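You operate a simulated robot arm through the tools that you are given. There is no shell and no other tool. Be economical: measure what you need, move in short steps, check, and stop when the job is done.

The job below is to be done with a simulated robot arm. You get a single attempt, and the scene is never put back.

TASK
Shut the plug board down: slider to START, link OFF, range HIGH, loose plug back in its hole.
Fine: slider before link, link OFF before the plug goes in, other plugs left in.

The check looks at the end state, three seconds after you hand in, the way a careful person would. Anything else that was tipped, shoved, dropped, spilled or broken makes it a failure.

THE ROBOT
A 7-joint arm with a two-finger parallel gripper, fixed in place. Base frame: the origin is at the foot of the arm, x ahead of it, y to its left, z up. Lengths are in m, angles in rad, forces in N, time in s.
Its first joint turns from -1.152 to 1.152 rad. Payload 2.4 kg.
The TCP is the grasp point between the finger pads, 0.03 m short of the fingertips. In the tool frame z runs along the fingers and y along their closing line. Largest opening 0.094 m; finger width 0.028, thickness 0.01; the body of the gripper, 0.05 by 0.096 m, starts 0.055 m behind the TCP.
Orientation is told as [roll, pitch, yaw] about the base's x, y, z axes, in that order, counted from this pose: with the fingers straight down and closing along the base's y, the tool's x points along the base's -x, its y along +y and its z along -z.

THE INTERFACE
- The arm moves only by the tool nudge_tool. Its argument "motion" is a list of rows, each an object (a shift or turn left out is 0, a gripper value left out holds the last) with "travel": the shift along the tool's x, y, z in units of 25 mm (1.0 is 25 mm), a list of three; "turn": the turn, a rotation vector about the tool's x, y, z in units of 4 degrees (1.0 is 4 degrees), a list of three; "hand": the closure, from 0 (fully open) to 1 (shut). In form: [{"travel": [dx, dy, dz], "turn": [ax, ay, az], "hand": hand}, ...]. A call has 1 to 20 rows; each row shifts and turns the commanded pose from where the row before left it, along the tool's axes as they then stand. A call with a number of a shift or a turn outside -1 to 1 is refused whole. Rows are played at 5 a second. More than 0.05 m and 0.15 rad between two rows, or a gripper value outside its range, and nothing of the call is played. A pose out of reach is approached as far as the arm can. The call stops where the force on the tool passes 60 N (or 10 N more than at its start, if that is more) or the arm is blocked; 0.2 s more then pass. The fingers move at their own pace (about 0.153 m/s each) and stop on an object; they squeeze with about 26 N. The grip force told is the motor's: it shows also when the fingers shut on nothing. Time passes only in rows, and 0.2 s behind the last, so rows that do not move let the fingers close. The reply holds the time, the measured pose of the TCP, the force on the tool along the base axes, the opening and the grip force, in the units named above and with some noise.
- Cameras (640 x 400 px; columns grow to the right, rows downward): "scene" is fixed at [0.0278, 0.462, 1.4574]; the picture's right is [-0.85, -0.53, 0.00], its down [-0.23, 0.37, -0.90] and it looks along [0.47, -0.76, -0.44] (base axes); focal length 343 px, centre (320, 200). "wrist" rides on the gripper at [-0.037, 0, -0.058] in the tool frame; the picture's right is [0.00, -1.00, 0.00], its down [0.97, 0.00, -0.24] and it looks along [0.24, 0.00, 0.97] (tool axes); focal length 218 px, centre (320, 200). There is no depth. A picture from a camera that has moved, and an enlarged one, comes with that camera's place and axes in the base frame and with its lens.
- grab_frame(camera): a new picture of that camera. No time passes.
- close_up(camera, box): a new picture of the part [left, top, right, bottom] of that camera's present view, enlarged. No time passes.
- job_done(): hands the job in; it is judged then, once.

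Work in short steps. Places have to be worked out from the pictures, the camera data and where the tool is seen: move nearer, look again, correct. Check each grasp and each placing, and mend what went wrong. You have 120 turns and 68 pictures in all, those below and enlarged ones among them. Open the gripper and draw the arm clear of the work before you hand the job in, unless the task says otherwise; then end with one line.

The tools are called after ">>>" as a command line: name --argument value ..., lists and objects as JSON in quotes. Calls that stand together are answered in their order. nudge_tool: Moves the arm, as the interface text tells. Its arguments: {"type":"object","properties":{"motion":{"type":"array"}},"required":["motion"]} The other tools are called the same way: grab_frame (camera) takes a picture; close_up (camera, box) takes an enlarged picture of a part of a camera's view; job_done () hands the job in.

At the start:

```text
clock: 0.0
ee_pos: [0.3163, -0.1162, 1.1646]
tool_rot: [0.0, -0.001, 0.001]
wrist_force: [-0.1, -0.1, 0.6]
opening: 0.0941
grasp_force: 0.1
```

scene: 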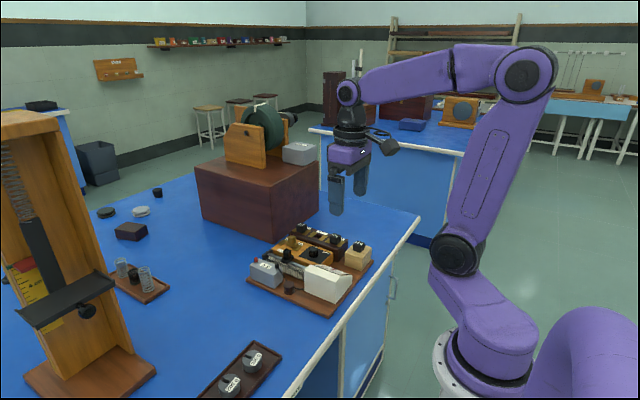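
wrist: 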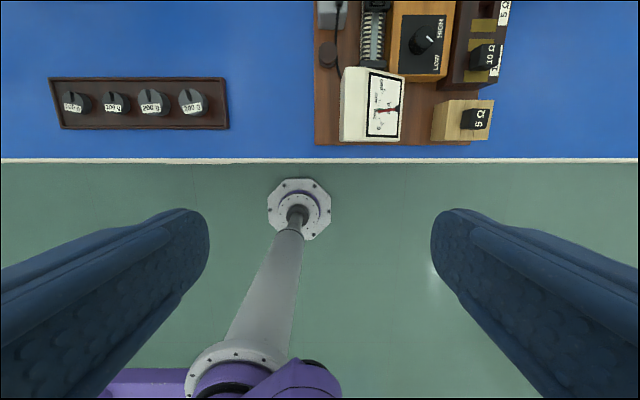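

The board sits ahead of the arm, with a second plug rack to its left. I take enlarged views to identify the parts.

>>> close_up --camera "scene" --box '[230, 210, 390, 320]'

>>> close_up --camera "wrist" --box '[300, 0, 540, 150]'

```text
3.64 times, centred on (310, 265) of scene
camera zoom: at [0.0278, 0.462, 1.4574], right [-0.85, -0.53, 0.0], down [-0.23, 0.37, -0.9], along [0.47, -0.76, -0.44], focal length 1246 px, centre (356, -36)
```

zoom: 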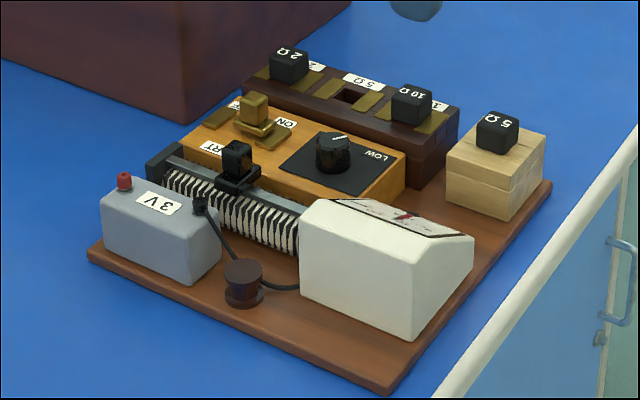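

```text
2.67 times, centred on (420, 75) of wrist
camera zoom: at [0.3542, -0.1165, 1.2238], right [0.0, -1.0, 0.0], down [-0.97, 0.0, 0.24], along [-0.24, 0.0, -0.97], focal length 582 px, centre (53, 533)
```

zoom: 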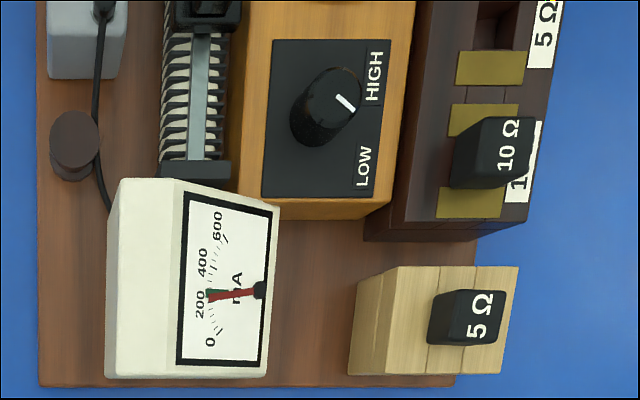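

The loose 5 Ω plug stands in the pale block, and its hole is the empty one in the dark box. I move over the board to see it from above.

>>> nudge_tool --motion '[{"travel": [-1, -0.8, 0]}, {"travel": [-1, -0.8, 0]}, {"travel": [-1, -0.8, 0]}, {"travel": [-1, -0.8, 0]}, {"travel": [-1, -0.8, 0]}, {"travel": [-1, -0.8, 0]}]'

>>> grab_frame --camera "wrist"

```text
clock: 1.4
ee_pos: [0.4654, -0.2364, 1.1661]
tool_rot: [0.0, 0.001, -0.001]
wrist_force: [0.0, -0.4, 0.5]
opening: 0.094
grasp_force: 0.0
```

```text
63 pictures are left
camera wrist: at [0.5037, -0.2371, 1.2244], right [0.0, -1.0, 0.0], down [-0.97, 0.0, 0.24], along [-0.24, 0.0, -0.97], focal length 218 px, centre (320, 200)
```

wrist: 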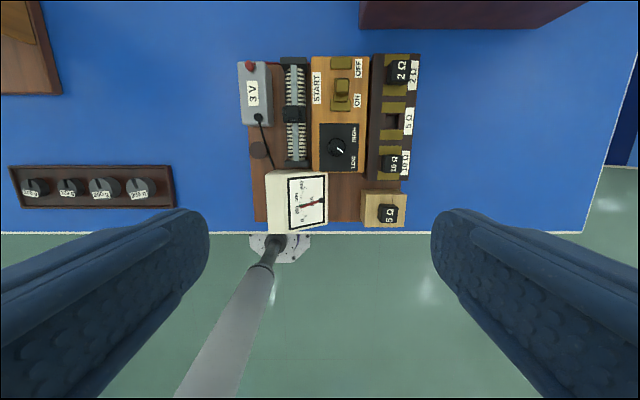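

>>> close_up --camera "wrist" --box '[230, 45, 430, 170]'

>>> close_up --camera "wrist" --box '[300, 50, 420, 125]'

>>> close_up --camera "wrist" --box '[310, 115, 430, 235]'

>>> close_up --camera "scene" --box '[255, 225, 345, 280]'

```text
3.20 times, centred on (330, 108) of wrist
camera zoom: at [0.5037, -0.2371, 1.2244], right [0.0, -1.0, 0.0], down [-0.97, 0.0, 0.24], along [-0.24, 0.0, -0.97], focal length 698 px, centre (288, 496)
```

zoom: 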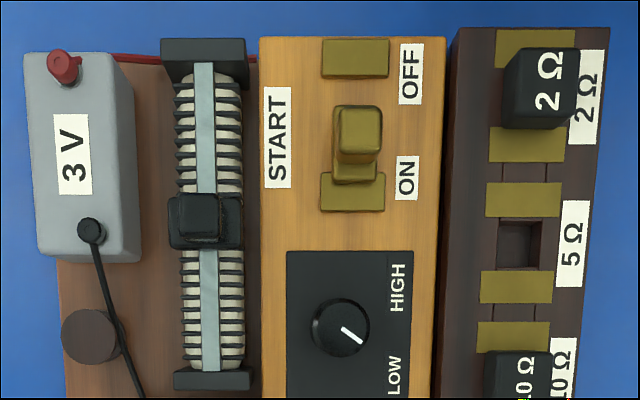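

```text
5.33 times, centred on (360, 88) of wrist
camera zoom: at [0.5037, -0.2371, 1.2244], right [0.0, -1.0, 0.0], down [-0.97, 0.0, 0.24], along [-0.24, 0.0, -0.97], focal length 1164 px, centre (107, 800)
```

zoom: 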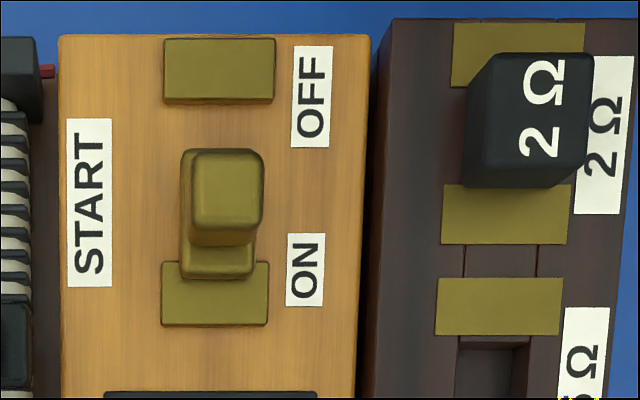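

```text
3.33 times, centred on (370, 175) of wrist
camera zoom: at [0.5037, -0.2371, 1.2244], right [0.0, -1.0, 0.0], down [-0.97, 0.0, 0.24], along [-0.24, 0.0, -0.97], focal length 728 px, centre (153, 283)
```

zoom: 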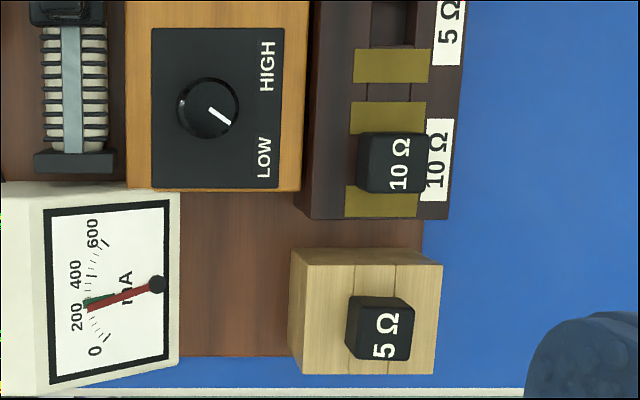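

```text
7.11 times, centred on (300, 252) of scene
camera zoom: at [0.0278, 0.462, 1.4574], right [-0.85, -0.53, 0.0], down [-0.23, 0.37, -0.9], along [0.47, -0.76, -0.44], focal length 2437 px, centre (462, -173)
```

zoom: 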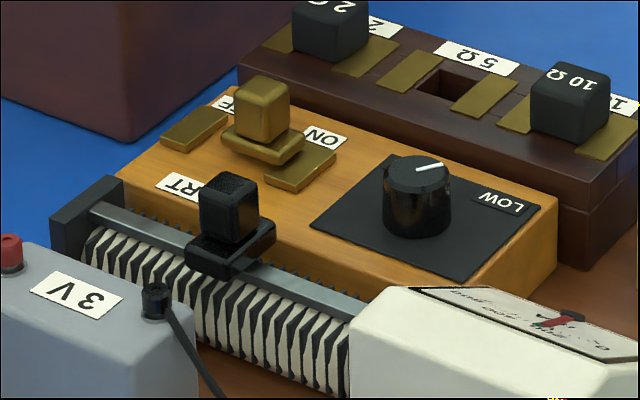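

Reading the pictures: the slider is mid-track with START at the far (+x) end. The link bridges the ON contact, and the knob pointer is at LOW. I'll shut the fingers and come down behind the slider, stopping well above it to measure again.

>>> nudge_tool --motion '[{"travel": [-0.3, 0.24, 0.95], "hand": 1}, {"travel": [-0.3, 0.24, 0.95]}, {"travel": [-0.3, 0.24, 0.95]}, {"travel": [-0.3, 0.24, 0.95]}, {"travel": [-0.3, 0.24, 0.95]}, {"travel": [-0.3, 0.24, 0.95]}, {"travel": [-0.3, 0.24, 0.95]}, {}]'

>>> grab_frame --camera "wrist"

>>> close_up --camera "scene" --box '[230, 180, 390, 320]'

```text
clock: 3.2
ee_pos: [0.5205, -0.1933, 0.9987]
tool_rot: [-0.001, 0.0, -0.002]
wrist_force: [-0.2, 0.4, -0.2]
opening: 0.0002
grasp_force: 26.4
```

```text
58 pictures are left
camera wrist: at [0.558, -0.195, 1.0576], right [0.0, -1.0, 0.0], down [-0.97, 0.0, 0.24], along [-0.24, 0.0, -0.97], focal length 218 px, centre (320, 200)
```

wrist: 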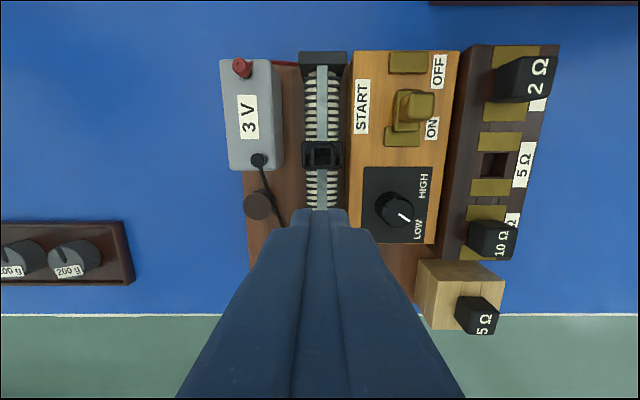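

```text
2.86 times, centred on (310, 250) of scene
camera zoom: at [0.0278, 0.462, 1.4574], right [-0.85, -0.53, 0.0], down [-0.23, 0.37, -0.9], along [0.47, -0.76, -0.44], focal length 979 px, centre (349, 57)
```

zoom: 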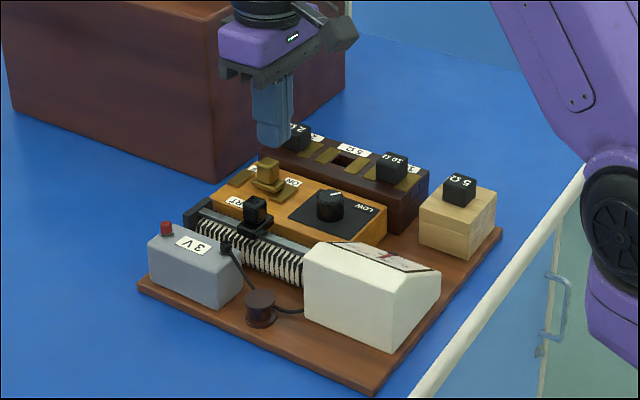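

Triangulating gives the slider knob at about (0.5515, -0.196) with its top at z≈0.883, and the link knob at about (0.589, -0.270) with its top at z≈0.881. I back off 4 mm and lower the closed tips to z≈0.873 behind the slider.

>>> nudge_tool --motion '[{"travel": [0.16, -0.12, 0.9]}, {"travel": [0, 0, 0.9]}, {"travel": [0, 0, 0.9]}, {"travel": [0, 0, 0.6]}, {"travel": [0, 0, 0.5]}, {}]'

>>> grab_frame --camera "wrist"

>>> close_up --camera "scene" --box '[250, 210, 350, 290]'

```text
clock: 4.6
ee_pos: [0.5149, -0.1957, 0.9026]
tool_rot: [-0.001, 0.0, -0.001]
wrist_force: [0.0, 0.1, -0.1]
opening: 0.0003
grasp_force: 26.3
```

```text
56 pictures are left
camera wrist: at [0.5529, -0.1975, 0.9612], right [0.0, -1.0, 0.0], down [-0.97, 0.0, 0.24], along [-0.24, 0.0, -0.97], focal length 218 px, centre (320, 200)
```

wrist: 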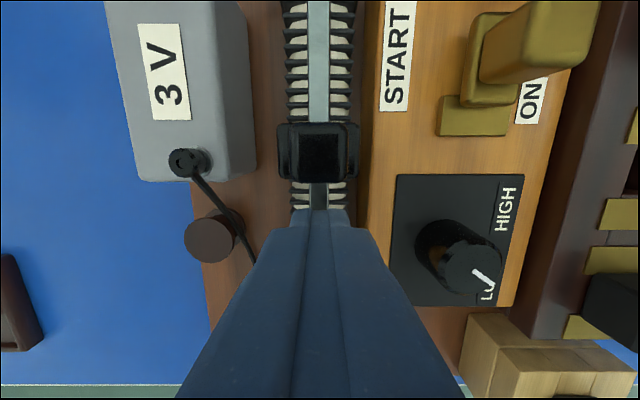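

```text
5.00 times, centred on (300, 250) of scene
camera zoom: at [0.0278, 0.462, 1.4574], right [-0.85, -0.53, 0.0], down [-0.23, 0.37, -0.9], along [0.47, -0.76, -0.44], focal length 1713 px, centre (420, -50)
```

zoom: 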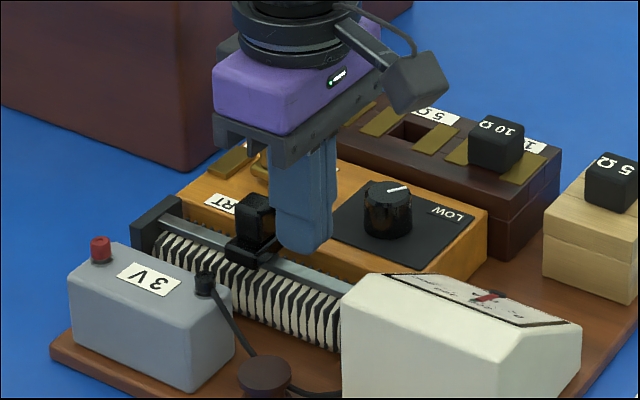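

The tips sit just behind the slider knob with no contact. I push along +x in modest steps.

>>> nudge_tool --motion '[{"travel": [-0.3, 0, 0]}, {"travel": [-0.3, 0, 0]}, {"travel": [-0.3, 0, 0]}, {"travel": [-0.3, 0, 0]}, {"travel": [-0.3, 0, 0]}, {"travel": [-0.3, 0, 0]}]'

>>> close_up --camera "scene" --box '[250, 210, 350, 290]'

```text
clock: 6.0
ee_pos: [0.56, -0.1965, 0.9021]
tool_rot: [-0.001, 0.0, -0.002]
wrist_force: [-0.2, 0.1, -0.2]
opening: 0.0001
grasp_force: 25.5
```

```text
5.00 times, centred on (300, 250) of scene
camera zoom: at [0.0278, 0.462, 1.4574], right [-0.85, -0.53, 0.0], down [-0.23, 0.37, -0.9], along [0.47, -0.76, -0.44], focal length 1713 px, centre (420, -50)
```

zoom: 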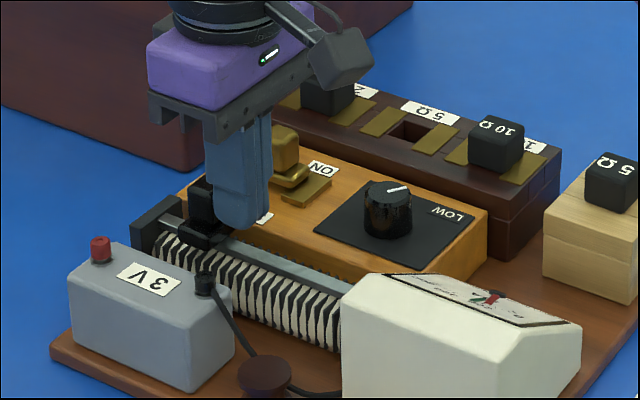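

The slider moves freely and is near the end. I continue in small steps and watch the force.

>>> nudge_tool --motion '[{"travel": [-0.15, 0, 0]}, {"travel": [-0.15, 0, 0]}, {"travel": [-0.15, 0, 0]}, {"travel": [-0.1, 0, 0]}]'

>>> grab_frame --camera "wrist"

>>> close_up --camera "scene" --box '[250, 210, 350, 290]'

```text
clock: 7.0
ee_pos: [0.5742, -0.198, 0.9024]
tool_rot: [0.0, 0.0, -0.003]
wrist_force: [-1.4, 0.8, -0.3]
opening: 0.0001
grasp_force: 26.4
```

```text
53 pictures are left
camera wrist: at [0.6122, -0.1983, 0.9619], right [0.0, -1.0, 0.0], down [-0.97, 0.0, 0.24], along [-0.24, 0.0, -0.97], focal length 218 px, centre (320, 200)
```

wrist: 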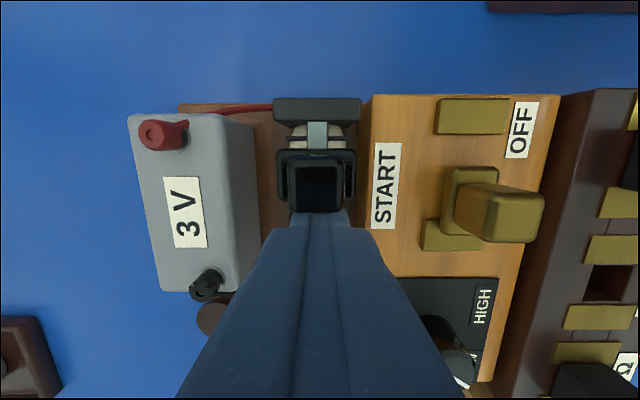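

```text
5.00 times, centred on (300, 250) of scene
camera zoom: at [0.0278, 0.462, 1.4574], right [-0.85, -0.53, 0.0], down [-0.23, 0.37, -0.9], along [0.47, -0.76, -0.44], focal length 1713 px, centre (420, -50)
```

zoom: 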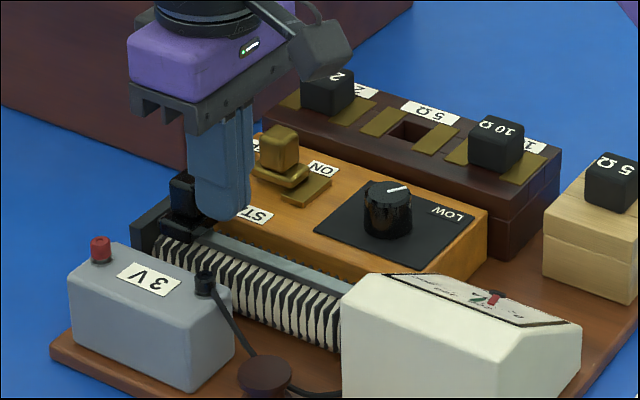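

There is still a gap of about 10 mm to the end block. I keep pushing in 2.5 mm steps.

>>> nudge_tool --motion '[{"travel": [-0.1, 0, 0]}, {"travel": [-0.1, 0, 0]}, {"travel": [-0.1, 0, 0]}]'

>>> grab_frame --camera "wrist"

```text
clock: 7.8
ee_pos: [0.5813, -0.1972, 0.9033]
tool_rot: [0.0, -0.002, 0.001]
wrist_force: [-0.5, -1.1, 0.0]
opening: 0.0001
grasp_force: 25.6
```

```text
51 pictures are left
camera wrist: at [0.6194, -0.1977, 0.9619], right [0.0, -1.0, 0.0], down [-0.97, 0.0, 0.24], along [-0.24, 0.0, -0.97], focal length 218 px, centre (320, 200)
```

wrist: 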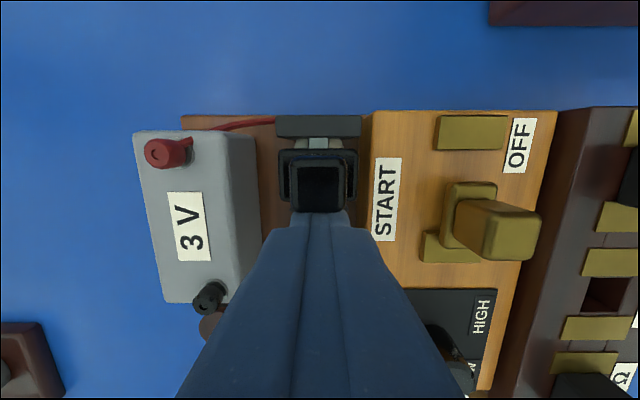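

>>> nudge_tool --motion '[{"travel": [-0.08, 0, 0]}, {"travel": [-0.08, 0, 0]}]'

>>> close_up --camera "wrist" --box '[240, 90, 400, 230]'

```text
clock: 8.4
ee_pos: [0.5847, -0.197, 0.903]
tool_rot: [0.0, 0.0, -0.001]
wrist_force: [-0.1, 0.8, -1.1]
opening: 0.0
grasp_force: 26.2
```

```text
2.86 times, centred on (320, 160) of wrist
camera zoom: at [0.6236, -0.1974, 0.9621], right [0.0, -1.0, 0.0], down [-0.97, 0.0, 0.24], along [-0.24, 0.0, -0.97], focal length 624 px, centre (320, 314)
```

zoom: 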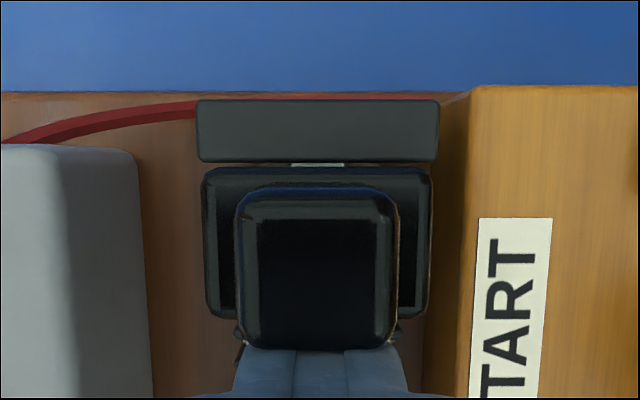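

Only about a millimetre of gap remains, so I push a little further until it stops.

>>> nudge_tool --motion '[{"travel": [-0.06, 0, 0]}, {"travel": [-0.04, 0, 0]}]'

>>> close_up --camera "wrist" --box '[240, 90, 400, 230]'

```text
clock: 9.0
ee_pos: [0.5863, -0.1967, 0.9032]
tool_rot: [0.0, 0.004, -0.001]
wrist_force: [-8.2, 1.5, 2.5]
opening: 0.0
grasp_force: 26.6
```

```text
2.86 times, centred on (320, 160) of wrist
camera zoom: at [0.6245, -0.1977, 0.9622], right [0.0, -1.0, 0.0], down [-0.97, 0.0, 0.24], along [-0.24, 0.0, -0.97], focal length 624 px, centre (320, 314)
```

zoom: 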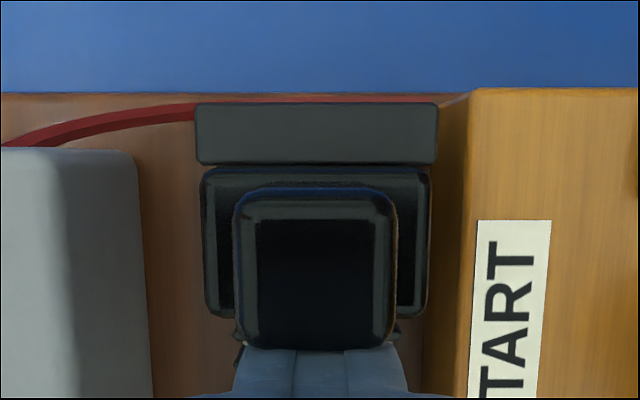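

The slider is at its stop with a light 8 N contact. I back off, rise, and shift over to behind the link knob at about (0.587, -0.271).

>>> nudge_tool --motion '[{"travel": [0.3, 0, 0]}, {"travel": [0.4, 0, -0.8]}, {"travel": [0.5, 0, -0.8]}, {"travel": [0, -1, 0]}, {"travel": [0, -1, 0]}, {"travel": [0, -0.95, 0]}, {}]'

>>> grab_frame --camera "wrist"

```text
clock: 10.6
ee_pos: [0.5567, -0.272, 0.9439]
tool_rot: [0.001, -0.001, 0.001]
wrist_force: [1.0, -0.1, -0.7]
opening: 0.0001
grasp_force: 26.2
```

```text
48 pictures are left
camera wrist: at [0.5953, -0.2721, 1.0023], right [0.0, -1.0, 0.0], down [-0.97, 0.0, 0.24], along [-0.24, 0.0, -0.97], focal length 218 px, centre (320, 200)
```

wrist: 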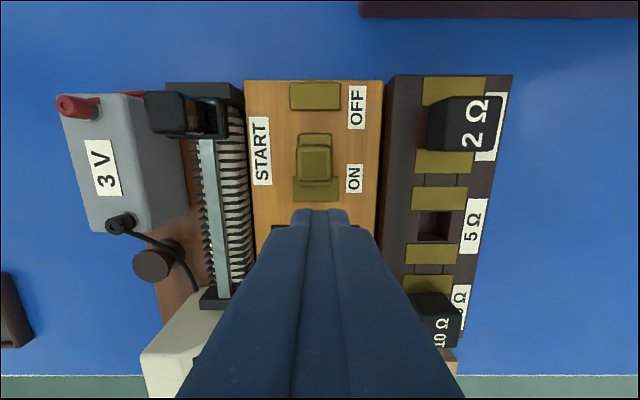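

The fingers are aligned with the link. I lower the tips behind the knob.

>>> nudge_tool --motion '[{"travel": [0, 0.1, 0.8]}, {"travel": [0, 0, 0.5]}, {"travel": [0, 0, 0.4]}, {}]'

>>> grab_frame --camera "wrist"

>>> close_up --camera "scene" --box '[250, 210, 350, 290]'

```text
clock: 11.6
ee_pos: [0.5574, -0.2677, 0.9006]
tool_rot: [0.0, 0.0, -0.001]
wrist_force: [0.8, 0.6, -0.1]
opening: 0.0001
grasp_force: 25.7
```

```text
47 pictures are left
camera wrist: at [0.5959, -0.2684, 0.9597], right [0.0, -1.0, 0.0], down [-0.97, 0.0, 0.24], along [-0.24, 0.0, -0.97], focal length 218 px, centre (320, 200)
```

wrist: 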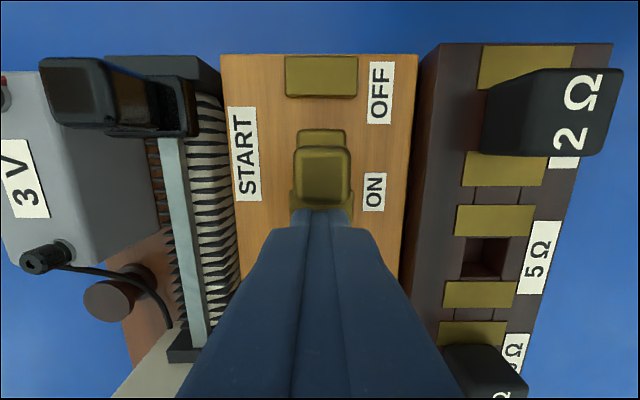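

```text
5.00 times, centred on (300, 250) of scene
camera zoom: at [0.0278, 0.462, 1.4574], right [-0.85, -0.53, 0.0], down [-0.23, 0.37, -0.9], along [0.47, -0.76, -0.44], focal length 1713 px, centre (420, -50)
```

zoom: 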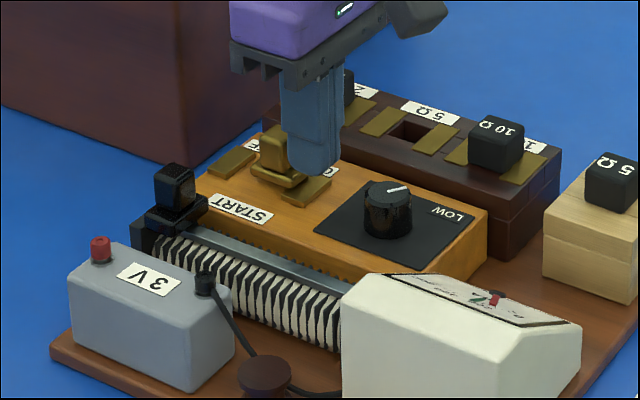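

I push the link toward OFF, about 15 mm to start.

>>> nudge_tool --motion '[{"travel": [-0.15, 0, 0]}, {"travel": [-0.15, 0, 0]}, {"travel": [-0.15, 0, 0]}, {"travel": [-0.15, 0, 0]}]'

>>> grab_frame --camera "wrist"

```text
clock: 12.6
ee_pos: [0.572, -0.2689, 0.9]
tool_rot: [0.001, 0.001, -0.001]
wrist_force: [-0.7, 0.2, -0.1]
opening: 0.0
grasp_force: 26.1
```

```text
45 pictures are left
camera wrist: at [0.6101, -0.269, 0.9589], right [0.0, -1.0, 0.0], down [-0.97, 0.0, 0.24], along [-0.24, 0.0, -0.97], focal length 218 px, centre (320, 200)
```

wrist: 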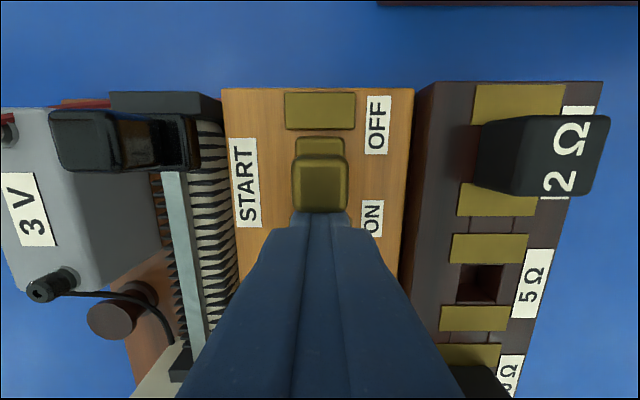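

The link slides. I continue.

>>> nudge_tool --motion '[{"travel": [-0.1, 0, 0]}, {"travel": [-0.1, 0, 0]}, {"travel": [-0.1, 0, 0]}, {"travel": [-0.1, 0, 0]}]'

>>> grab_frame --camera "wrist"

>>> close_up --camera "scene" --box '[250, 210, 350, 290]'

```text
clock: 13.6
ee_pos: [0.5813, -0.2658, 0.9018]
tool_rot: [0.0, 0.001, 0.0]
wrist_force: [-1.5, -0.3, -0.1]
opening: 0.0001
grasp_force: 26.4
```

```text
44 pictures are left
camera wrist: at [0.6206, -0.2679, 0.9599], right [0.0, -1.0, 0.0], down [-0.97, 0.0, 0.24], along [-0.24, 0.0, -0.97], focal length 218 px, centre (320, 200)
```

wrist: 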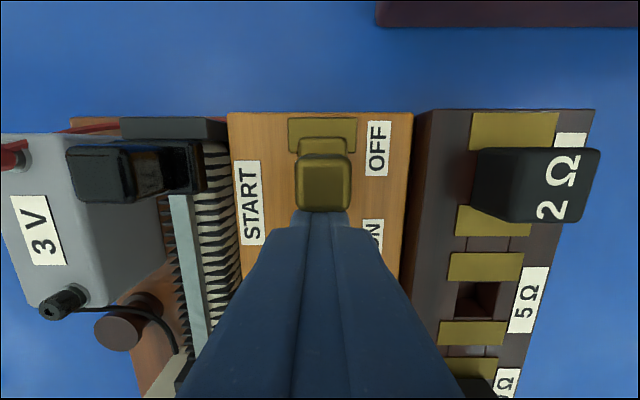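

```text
5.00 times, centred on (300, 250) of scene
camera zoom: at [0.0278, 0.462, 1.4574], right [-0.85, -0.53, 0.0], down [-0.23, 0.37, -0.9], along [0.47, -0.76, -0.44], focal length 1713 px, centre (420, -50)
```

zoom: 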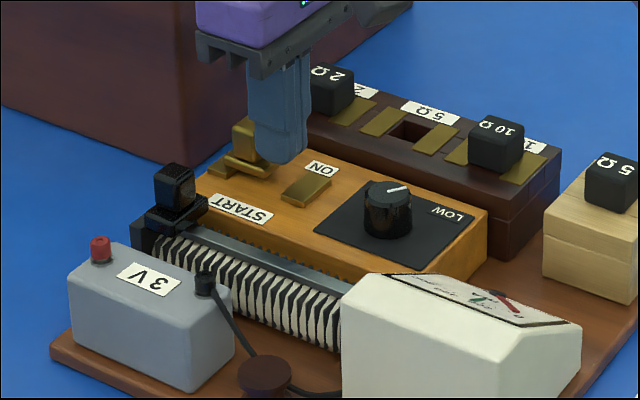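

The link now overlaps the OFF contact. I push gently on to find its stop.

>>> nudge_tool --motion '[{"travel": [-0.08, 0, 0]}, {"travel": [-0.08, 0, 0]}]'

>>> grab_frame --camera "wrist"

```text
clock: 14.2
ee_pos: [0.5864, -0.268, 0.9017]
tool_rot: [0.0, 0.0, 0.0]
wrist_force: [-0.9, 0.4, -0.5]
opening: 0.0003
grasp_force: 25.7
```

```text
42 pictures are left
camera wrist: at [0.6249, -0.2683, 0.9598], right [0.0, -1.0, 0.0], down [-0.97, 0.0, 0.24], along [-0.24, 0.0, -0.97], focal length 218 px, centre (320, 200)
```

wrist: 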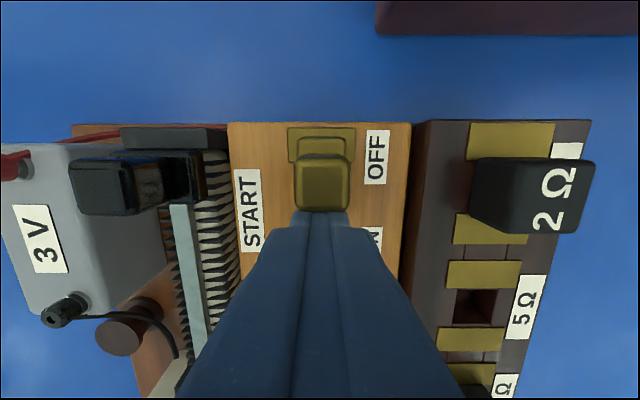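

>>> nudge_tool --motion '[{"travel": [-0.06, 0, 0]}, {"travel": [-0.06, 0, 0]}]'

>>> grab_frame --camera "wrist"

```text
clock: 14.8
ee_pos: [0.5887, -0.2693, 0.9013]
tool_rot: [0.001, 0.001, 0.001]
wrist_force: [-1.4, 0.6, 0.1]
opening: 0.0
grasp_force: 25.7
```

```text
41 pictures are left
camera wrist: at [0.6273, -0.2688, 0.9597], right [0.0, -1.0, 0.0], down [-0.97, 0.0, 0.24], along [-0.24, 0.0, -0.97], focal length 218 px, centre (320, 200)
```

wrist: 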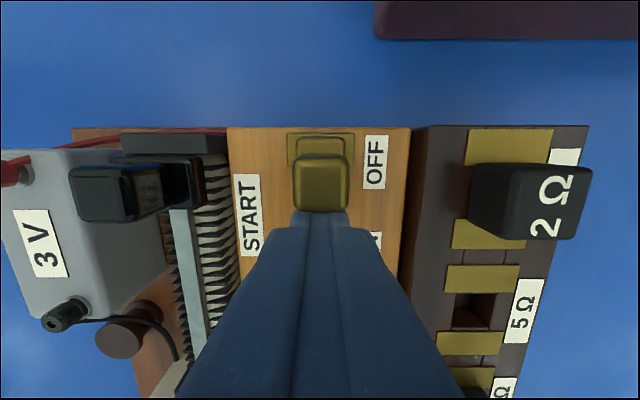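

No stop yet and no force. I take two more tiny steps.

>>> nudge_tool --motion '[{"travel": [-0.06, 0, 0]}, {"travel": [-0.06, 0, 0]}]'

>>> close_up --camera "wrist" --box '[220, 110, 420, 235]'

>>> close_up --camera "scene" --box '[255, 215, 335, 265]'

```text
clock: 15.4
ee_pos: [0.5911, -0.268, 0.901]
tool_rot: [0.002, 0.005, -0.001]
wrist_force: [-11.0, 2.5, 2.2]
opening: 0.0002
grasp_force: 25.9
```

```text
3.20 times, centred on (320, 172) of wrist
camera zoom: at [0.6295, -0.2696, 0.9592], right [0.0, -1.0, 0.0], down [-0.97, 0.0, 0.24], along [-0.24, 0.0, -0.97], focal length 698 px, centre (320, 288)
```

zoom: 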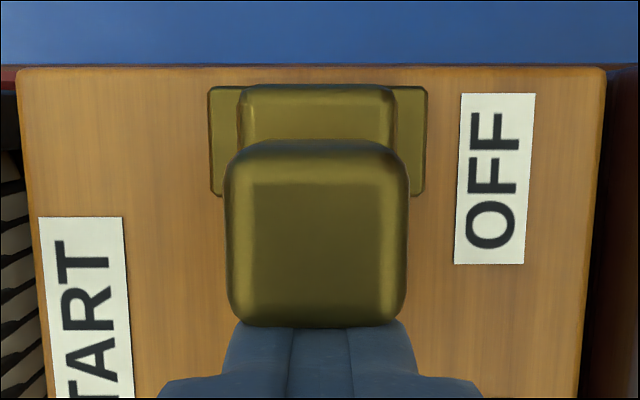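

```text
8.00 times, centred on (295, 240) of scene
camera zoom: at [0.0275, 0.4621, 1.4574], right [-0.85, -0.53, 0.0], down [-0.23, 0.37, -0.9], along [0.47, -0.76, -0.44], focal length 2741 px, centre (520, -120)
```

zoom: 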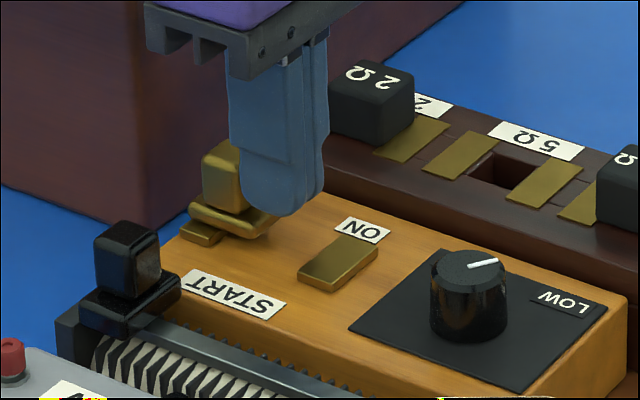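

The link is at its OFF stop (11 N). I back off, rise, and go above the range knob with the fingers partly open to locate it.

>>> nudge_tool --motion '[{"travel": [0.3, 0, 0]}, {"travel": [0.5, 0, -0.8]}, {"travel": [0.9, 0.1, -0.8], "hand": 0.5}, {"travel": [0.9, 0.1, -0.4]}, {"travel": [0.9, 0, 0]}, {}]'

>>> grab_frame --camera "wrist"

>>> close_up --camera "scene" --box '[240, 205, 380, 300]'

```text
clock: 16.8
ee_pos: [0.5046, -0.2629, 0.9503]
tool_rot: [0.0, 0.001, 0.001]
wrist_force: [0.1, -0.4, -0.2]
opening: 0.0471
grasp_force: 0.0
```

```text
38 pictures are left
camera wrist: at [0.5441, -0.264, 1.0089], right [0.0, -1.0, 0.0], down [-0.97, 0.0, 0.24], along [-0.24, 0.0, -0.97], focal length 218 px, centre (320, 200)
```

wrist: 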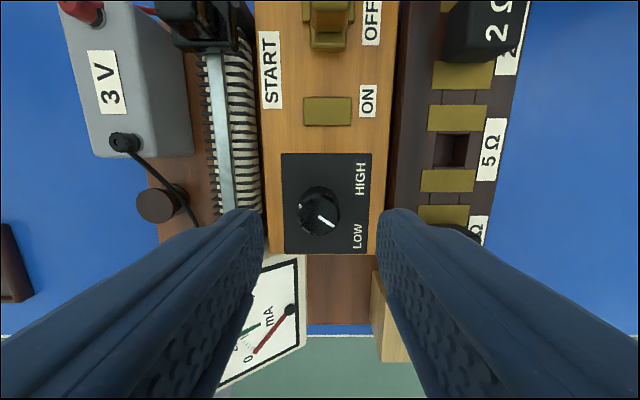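

```text
4.21 times, centred on (310, 252) of scene
camera zoom: at [0.0278, 0.462, 1.4574], right [-0.85, -0.53, 0.0], down [-0.23, 0.37, -0.9], along [0.47, -0.76, -0.44], focal length 1443 px, centre (362, -21)
```

zoom: 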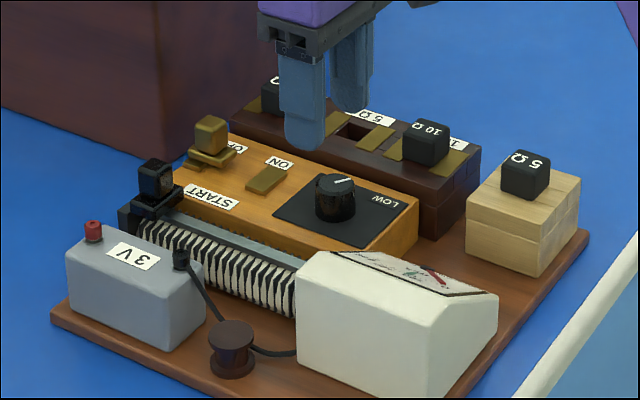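

The knob centre is at about (0.5005, -0.264) with its top at z≈0.867. I pre-turn the wrist +36° (clockwise from above) to leave room for the counter-clockwise twist, then descend around the knob.

>>> nudge_tool --motion '[{"travel": [0.15, -0.04, 0]}, {"turn": [0, 0, 1]}, {"turn": [0, 0, 1]}, {"turn": [0, 0, 1]}, {"turn": [0, 0, 1]}, {"turn": [0, 0, 1]}, {"turn": [0, 0, 1]}, {"turn": [0, 0, 1]}, {"turn": [0, 0, 1]}, {"turn": [0, 0, 1]}, {"travel": [0, 0, 0.9]}, {"travel": [0, 0, 0.9]}, {"travel": [0, 0, 0.5]}, {}]'

>>> grab_frame --camera "wrist"

>>> close_up --camera "scene" --box '[240, 205, 380, 300]'

```text
clock: 19.8
ee_pos: [0.5011, -0.2648, 0.8938]
tool_rot: [0.0, 0.001, -0.629]
wrist_force: [0.1, -0.3, -0.2]
opening: 0.0471
grasp_force: 0.1
```

```text
36 pictures are left
camera wrist: at [0.5324, -0.2872, 0.9523], right [-0.59, -0.81, 0.0], down [-0.79, 0.57, 0.24], along [-0.19, 0.14, -0.97], focal length 218 px, centre (320, 200)
```

wrist: 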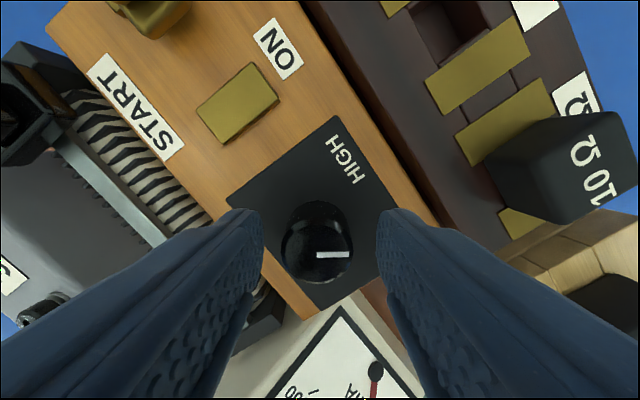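

```text
4.21 times, centred on (310, 252) of scene
camera zoom: at [0.0278, 0.462, 1.4574], right [-0.85, -0.53, 0.0], down [-0.23, 0.37, -0.9], along [0.47, -0.76, -0.44], focal length 1443 px, centre (362, -21)
```

zoom: 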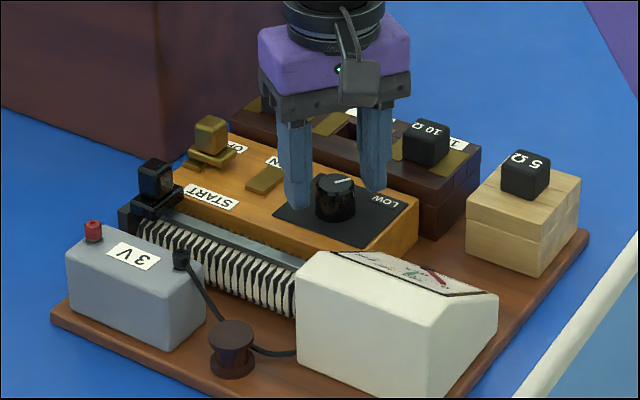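

The knob appears about 5 mm toward tool +x from the finger axis, so I correct for that, go 8 mm lower, and check again.

>>> nudge_tool --motion '[{"travel": [0.2, 0, 0]}, {"travel": [0, 0, 0.3]}, {}]'

>>> grab_frame --camera "wrist"

```text
clock: 20.6
ee_pos: [0.4968, -0.2618, 0.8862]
tool_rot: [0.0, 0.0, -0.629]
wrist_force: [0.2, 0.3, -0.3]
opening: 0.0469
grasp_force: 0.0
```

```text
34 pictures are left
camera wrist: at [0.5284, -0.2844, 0.9447], right [-0.59, -0.81, 0.0], down [-0.78, 0.57, 0.24], along [-0.19, 0.14, -0.97], focal length 218 px, centre (320, 200)
```

wrist: 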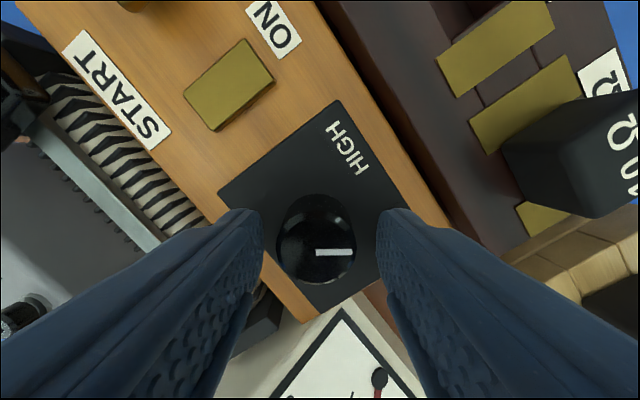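

The knob is now centred within 2 mm, so I close on it.

>>> nudge_tool --motion '[{"travel": [0.06, 0.04, 0.04], "hand": 1}, {}, {}]'

```text
clock: 21.4
ee_pos: [0.4988, -0.2605, 0.8857]
tool_rot: [0.001, -0.005, -0.628]
wrist_force: [9.9, -2.6, 12.6]
opening: 0.0296
grasp_force: 45.1
```

It is gripped at 29.6 mm, with some side load and upward load. I shift the command slightly to relax those.

>>> nudge_tool --motion '[{"travel": [-0.06, 0.06, -0.06]}, {}]'

>>> close_up --camera "scene" --box '[270, 225, 350, 280]'

```text
clock: 22.0
ee_pos: [0.4976, -0.2612, 0.8848]
tool_rot: [0.0, 0.001, -0.632]
wrist_force: [6.0, -9.4, -4.2]
opening: 0.0297
grasp_force: 44.9
```

```text
7.27 times, centred on (310, 252) of scene
camera zoom: at [0.028, 0.4617, 1.4575], right [-0.85, -0.53, 0.0], down [-0.23, 0.37, -0.9], along [0.47, -0.76, -0.44], focal length 2492 px, centre (393, -182)
```

zoom: 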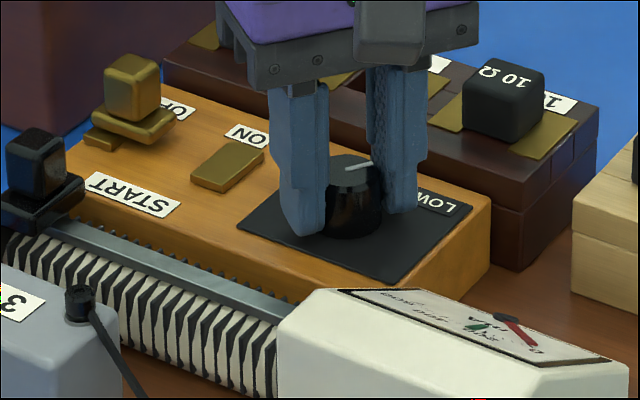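

The grip is good. I start turning counter-clockwise (negative about tool z), 20° first.

>>> nudge_tool --motion '[{"travel": [-0.06, -0.03, 0], "turn": [0, 0, -1]}, {"turn": [0, 0, -1]}, {"turn": [0, 0, -1]}, {"turn": [0, 0, -1]}, {"turn": [0, 0, -1]}]'

>>> close_up --camera "wrist" --box '[200, 150, 440, 320]'

```text
clock: 23.2
ee_pos: [0.498, -0.261, 0.8849]
tool_rot: [0.0, 0.004, -0.28]
wrist_force: [-2.9, -11.9, -10.2]
opening: 0.0295
grasp_force: 44.8
```

```text
2.35 times, centred on (320, 235) of wrist
camera zoom: at [0.5345, -0.2725, 0.9444], right [-0.28, -0.96, 0.0], down [-0.93, 0.27, 0.24], along [-0.23, 0.07, -0.97], focal length 514 px, centre (320, 118)
```

zoom: 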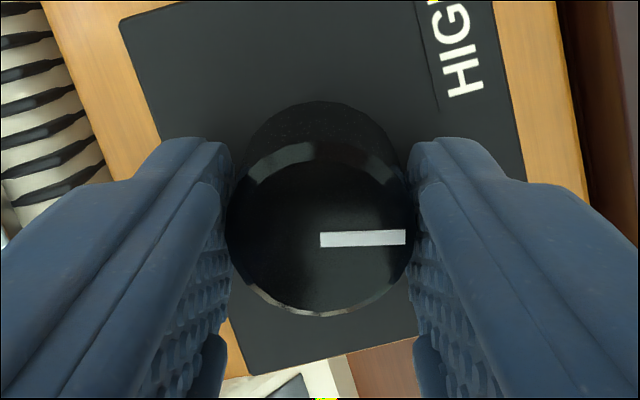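

The knob turns with the gripper; the pointer is now at about -16°. I continue while easing the side loads.

>>> nudge_tool --motion '[{"travel": [0, -0.05, 0.04], "turn": [0, 0, -1]}, {"turn": [0, 0, -1]}, {"turn": [0, 0, -1]}, {"turn": [0, 0, -1]}, {"turn": [0, 0, -1]}, {"turn": [0, 0, -1]}, {"turn": [0, 0, -1]}, {"turn": [0, 0, -1]}]'

>>> close_up --camera "wrist" --box '[200, 150, 440, 320]'

```text
clock: 25.0
ee_pos: [0.4977, -0.2633, 0.8862]
tool_rot: [0.001, 0.0, 0.279]
wrist_force: [-21.7, -11.8, 8.3]
opening: 0.0294
grasp_force: 44.5
```

```text
2.35 times, centred on (320, 235) of wrist
camera zoom: at [0.5346, -0.2534, 0.9444], right [0.28, -0.96, 0.0], down [-0.93, -0.27, 0.24], along [-0.23, -0.07, -0.97], focal length 514 px, centre (320, 118)
```

zoom: 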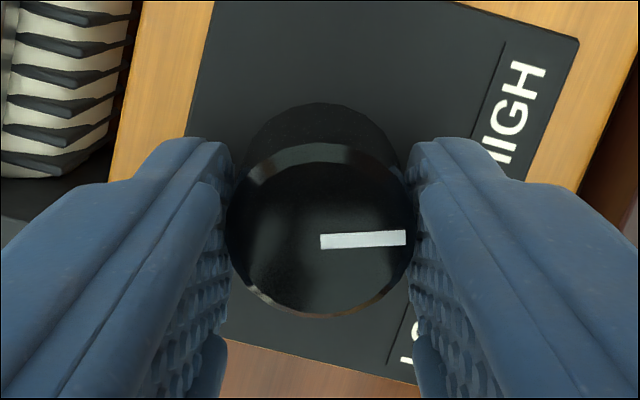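

The pointer is at about +16°. I shift 2 mm toward -x to relax the load and turn about 20° more.

>>> nudge_tool --motion '[{"travel": [0.1, 0, -0.02]}, {"turn": [0, 0, -1]}, {"turn": [0, 0, -1]}, {"turn": [0, 0, -1]}, {"turn": [0, 0, -1]}]'

>>> close_up --camera "wrist" --box '[200, 150, 440, 320]'

```text
clock: 26.2
ee_pos: [0.4988, -0.2632, 0.8864]
tool_rot: [-0.001, -0.003, 0.554]
wrist_force: [3.3, -16.6, -18.6]
opening: 0.0296
grasp_force: 45.1
```

```text
2.35 times, centred on (320, 235) of wrist
camera zoom: at [0.5305, -0.2445, 0.9445], right [0.53, -0.85, 0.0], down [-0.82, -0.51, 0.24], along [-0.2, -0.13, -0.97], focal length 514 px, centre (320, 118)
```

zoom: 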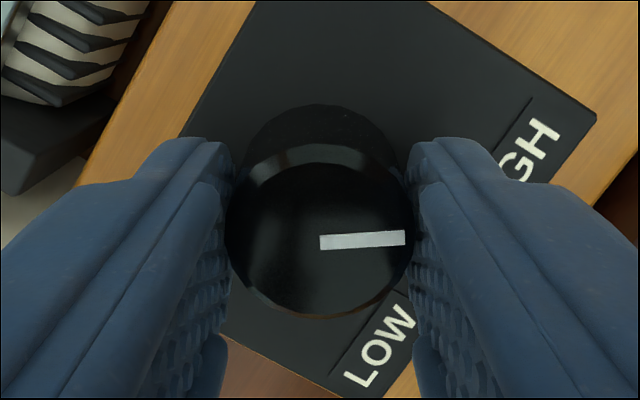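

The pointer is at about +33°. I turn a little further to find the stop.

>>> nudge_tool --motion '[{"travel": [0, -0.05, 0.04]}, {"turn": [0, 0, -0.5]}, {"turn": [0, 0, -0.5]}, {"turn": [0, 0, -0.5]}, {}]'

>>> close_up --camera "wrist" --box '[200, 150, 440, 320]'

```text
clock: 27.4
ee_pos: [0.4988, -0.2641, 0.8868]
tool_rot: [-0.002, -0.001, 0.663]
wrist_force: [2.4, -5.9, 5.8]
opening: 0.0295
grasp_force: 45.3
```

```text
2.35 times, centred on (320, 235) of wrist
camera zoom: at [0.5279, -0.2421, 0.9445], right [0.62, -0.79, 0.0], down [-0.77, -0.6, 0.24], along [-0.19, -0.15, -0.97], focal length 514 px, centre (320, 118)
```

zoom: 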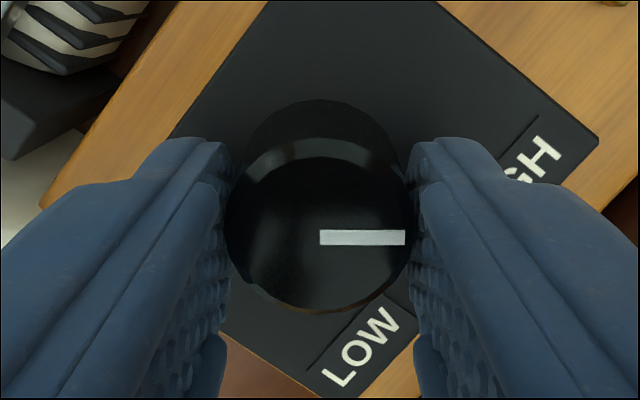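

>>> nudge_tool --motion '[{"turn": [0, 0, -0.5]}, {"turn": [0, 0, -0.5]}, {}]'

>>> close_up --camera "wrist" --box '[200, 150, 440, 320]'

```text
clock: 28.2
ee_pos: [0.4977, -0.2646, 0.8856]
tool_rot: [-0.002, 0.0, 0.733]
wrist_force: [3.3, -10.4, 10.8]
opening: 0.0296
grasp_force: 45.2
```

```text
2.35 times, centred on (320, 235) of wrist
camera zoom: at [0.5262, -0.2403, 0.9443], right [0.67, -0.74, 0.0], down [-0.72, -0.65, 0.24], along [-0.18, -0.16, -0.97], focal length 514 px, centre (320, 118)
```

zoom: 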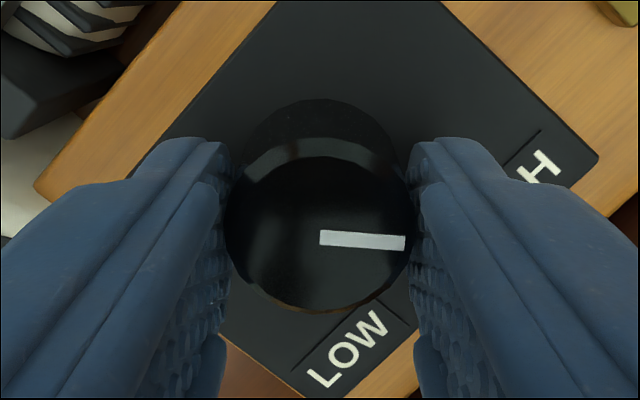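

The knob slips at about 38°, so it is against its HIGH stop (symmetric with LOW at -36°). I release, rise, turn the wrist back and check.

>>> nudge_tool --motion '[{"hand": 0.5}, {}, {"travel": [0, 0, -0.9]}, {"travel": [0, 0, -0.9]}, {"travel": [0, 0, -0.9]}, {"travel": [0, 0, -0.9], "turn": [0, 0, 1]}, {"turn": [0, 0, 1]}, {"turn": [0, 0, 1]}, {"turn": [0, 0, 1]}, {"turn": [0, 0, 1]}, {"turn": [0, 0, 1]}, {"turn": [0, 0, 1]}, {"turn": [0, 0, 1]}, {"turn": [0, 0, 1]}, {"turn": [0, 0, 1]}, {"turn": [0, 0, 0.5]}, {}]'

>>> grab_frame --camera "wrist"

>>> close_up --camera "scene" --box '[230, 210, 390, 320]'

```text
clock: 31.8
ee_pos: [0.4982, -0.2634, 0.9756]
tool_rot: [0.0, 0.002, -0.001]
wrist_force: [-1.2, 0.2, -0.7]
opening: 0.047
grasp_force: 0.1
```

```text
27 pictures are left
camera wrist: at [0.5358, -0.2648, 1.0339], right [0.0, -1.0, 0.0], down [-0.97, 0.0, 0.24], along [-0.24, 0.0, -0.97], focal length 218 px, centre (320, 200)
```

wrist: 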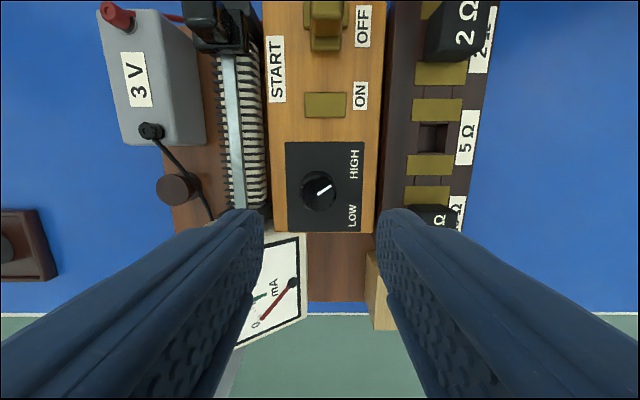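

```text
3.64 times, centred on (310, 265) of scene
camera zoom: at [0.0278, 0.462, 1.4574], right [-0.85, -0.53, 0.0], down [-0.23, 0.37, -0.9], along [0.47, -0.76, -0.44], focal length 1246 px, centre (356, -36)
```

zoom: 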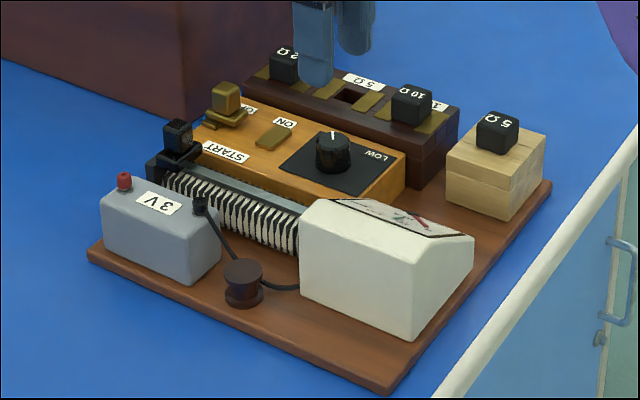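

The range knob points to HIGH and the board has not moved. The hole is at about (0.543, -0.352) with the rim at z≈0.856, and the plug is near (0.390, -0.357). I move above the plug.

>>> nudge_tool --motion '[{"travel": [0.87, -0.75, 0]}, {"travel": [0.87, -0.75, 0]}, {"travel": [0.87, -0.75, 0]}, {"travel": [0.87, -0.75, 0]}, {"travel": [0.87, -0.75, 0]}, {}]'

>>> grab_frame --camera "wrist"

>>> close_up --camera "scene" --box '[290, 215, 390, 285]'

```text
clock: 33.2
ee_pos: [0.3867, -0.3586, 0.9768]
tool_rot: [-0.002, 0.0, -0.001]
wrist_force: [0.1, 0.2, 0.5]
opening: 0.047
grasp_force: 0.0
```

```text
25 pictures are left
camera wrist: at [0.4255, -0.3595, 1.0354], right [0.0, -1.0, 0.0], down [-0.97, 0.0, 0.24], along [-0.24, 0.0, -0.97], focal length 218 px, centre (320, 200)
```

wrist: 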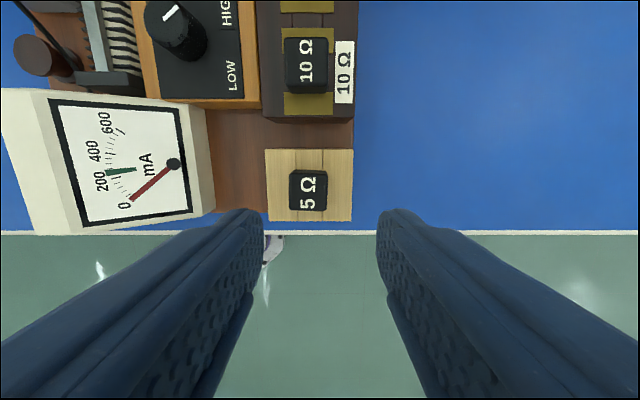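

```text
5.71 times, centred on (340, 250) of scene
camera zoom: at [0.0278, 0.462, 1.4574], right [-0.85, -0.53, 0.0], down [-0.23, 0.37, -0.9], along [0.47, -0.76, -0.44], focal length 1958 px, centre (206, -86)
```

zoom: 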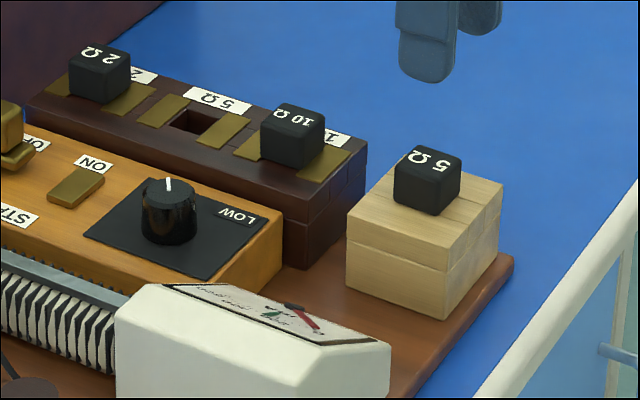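

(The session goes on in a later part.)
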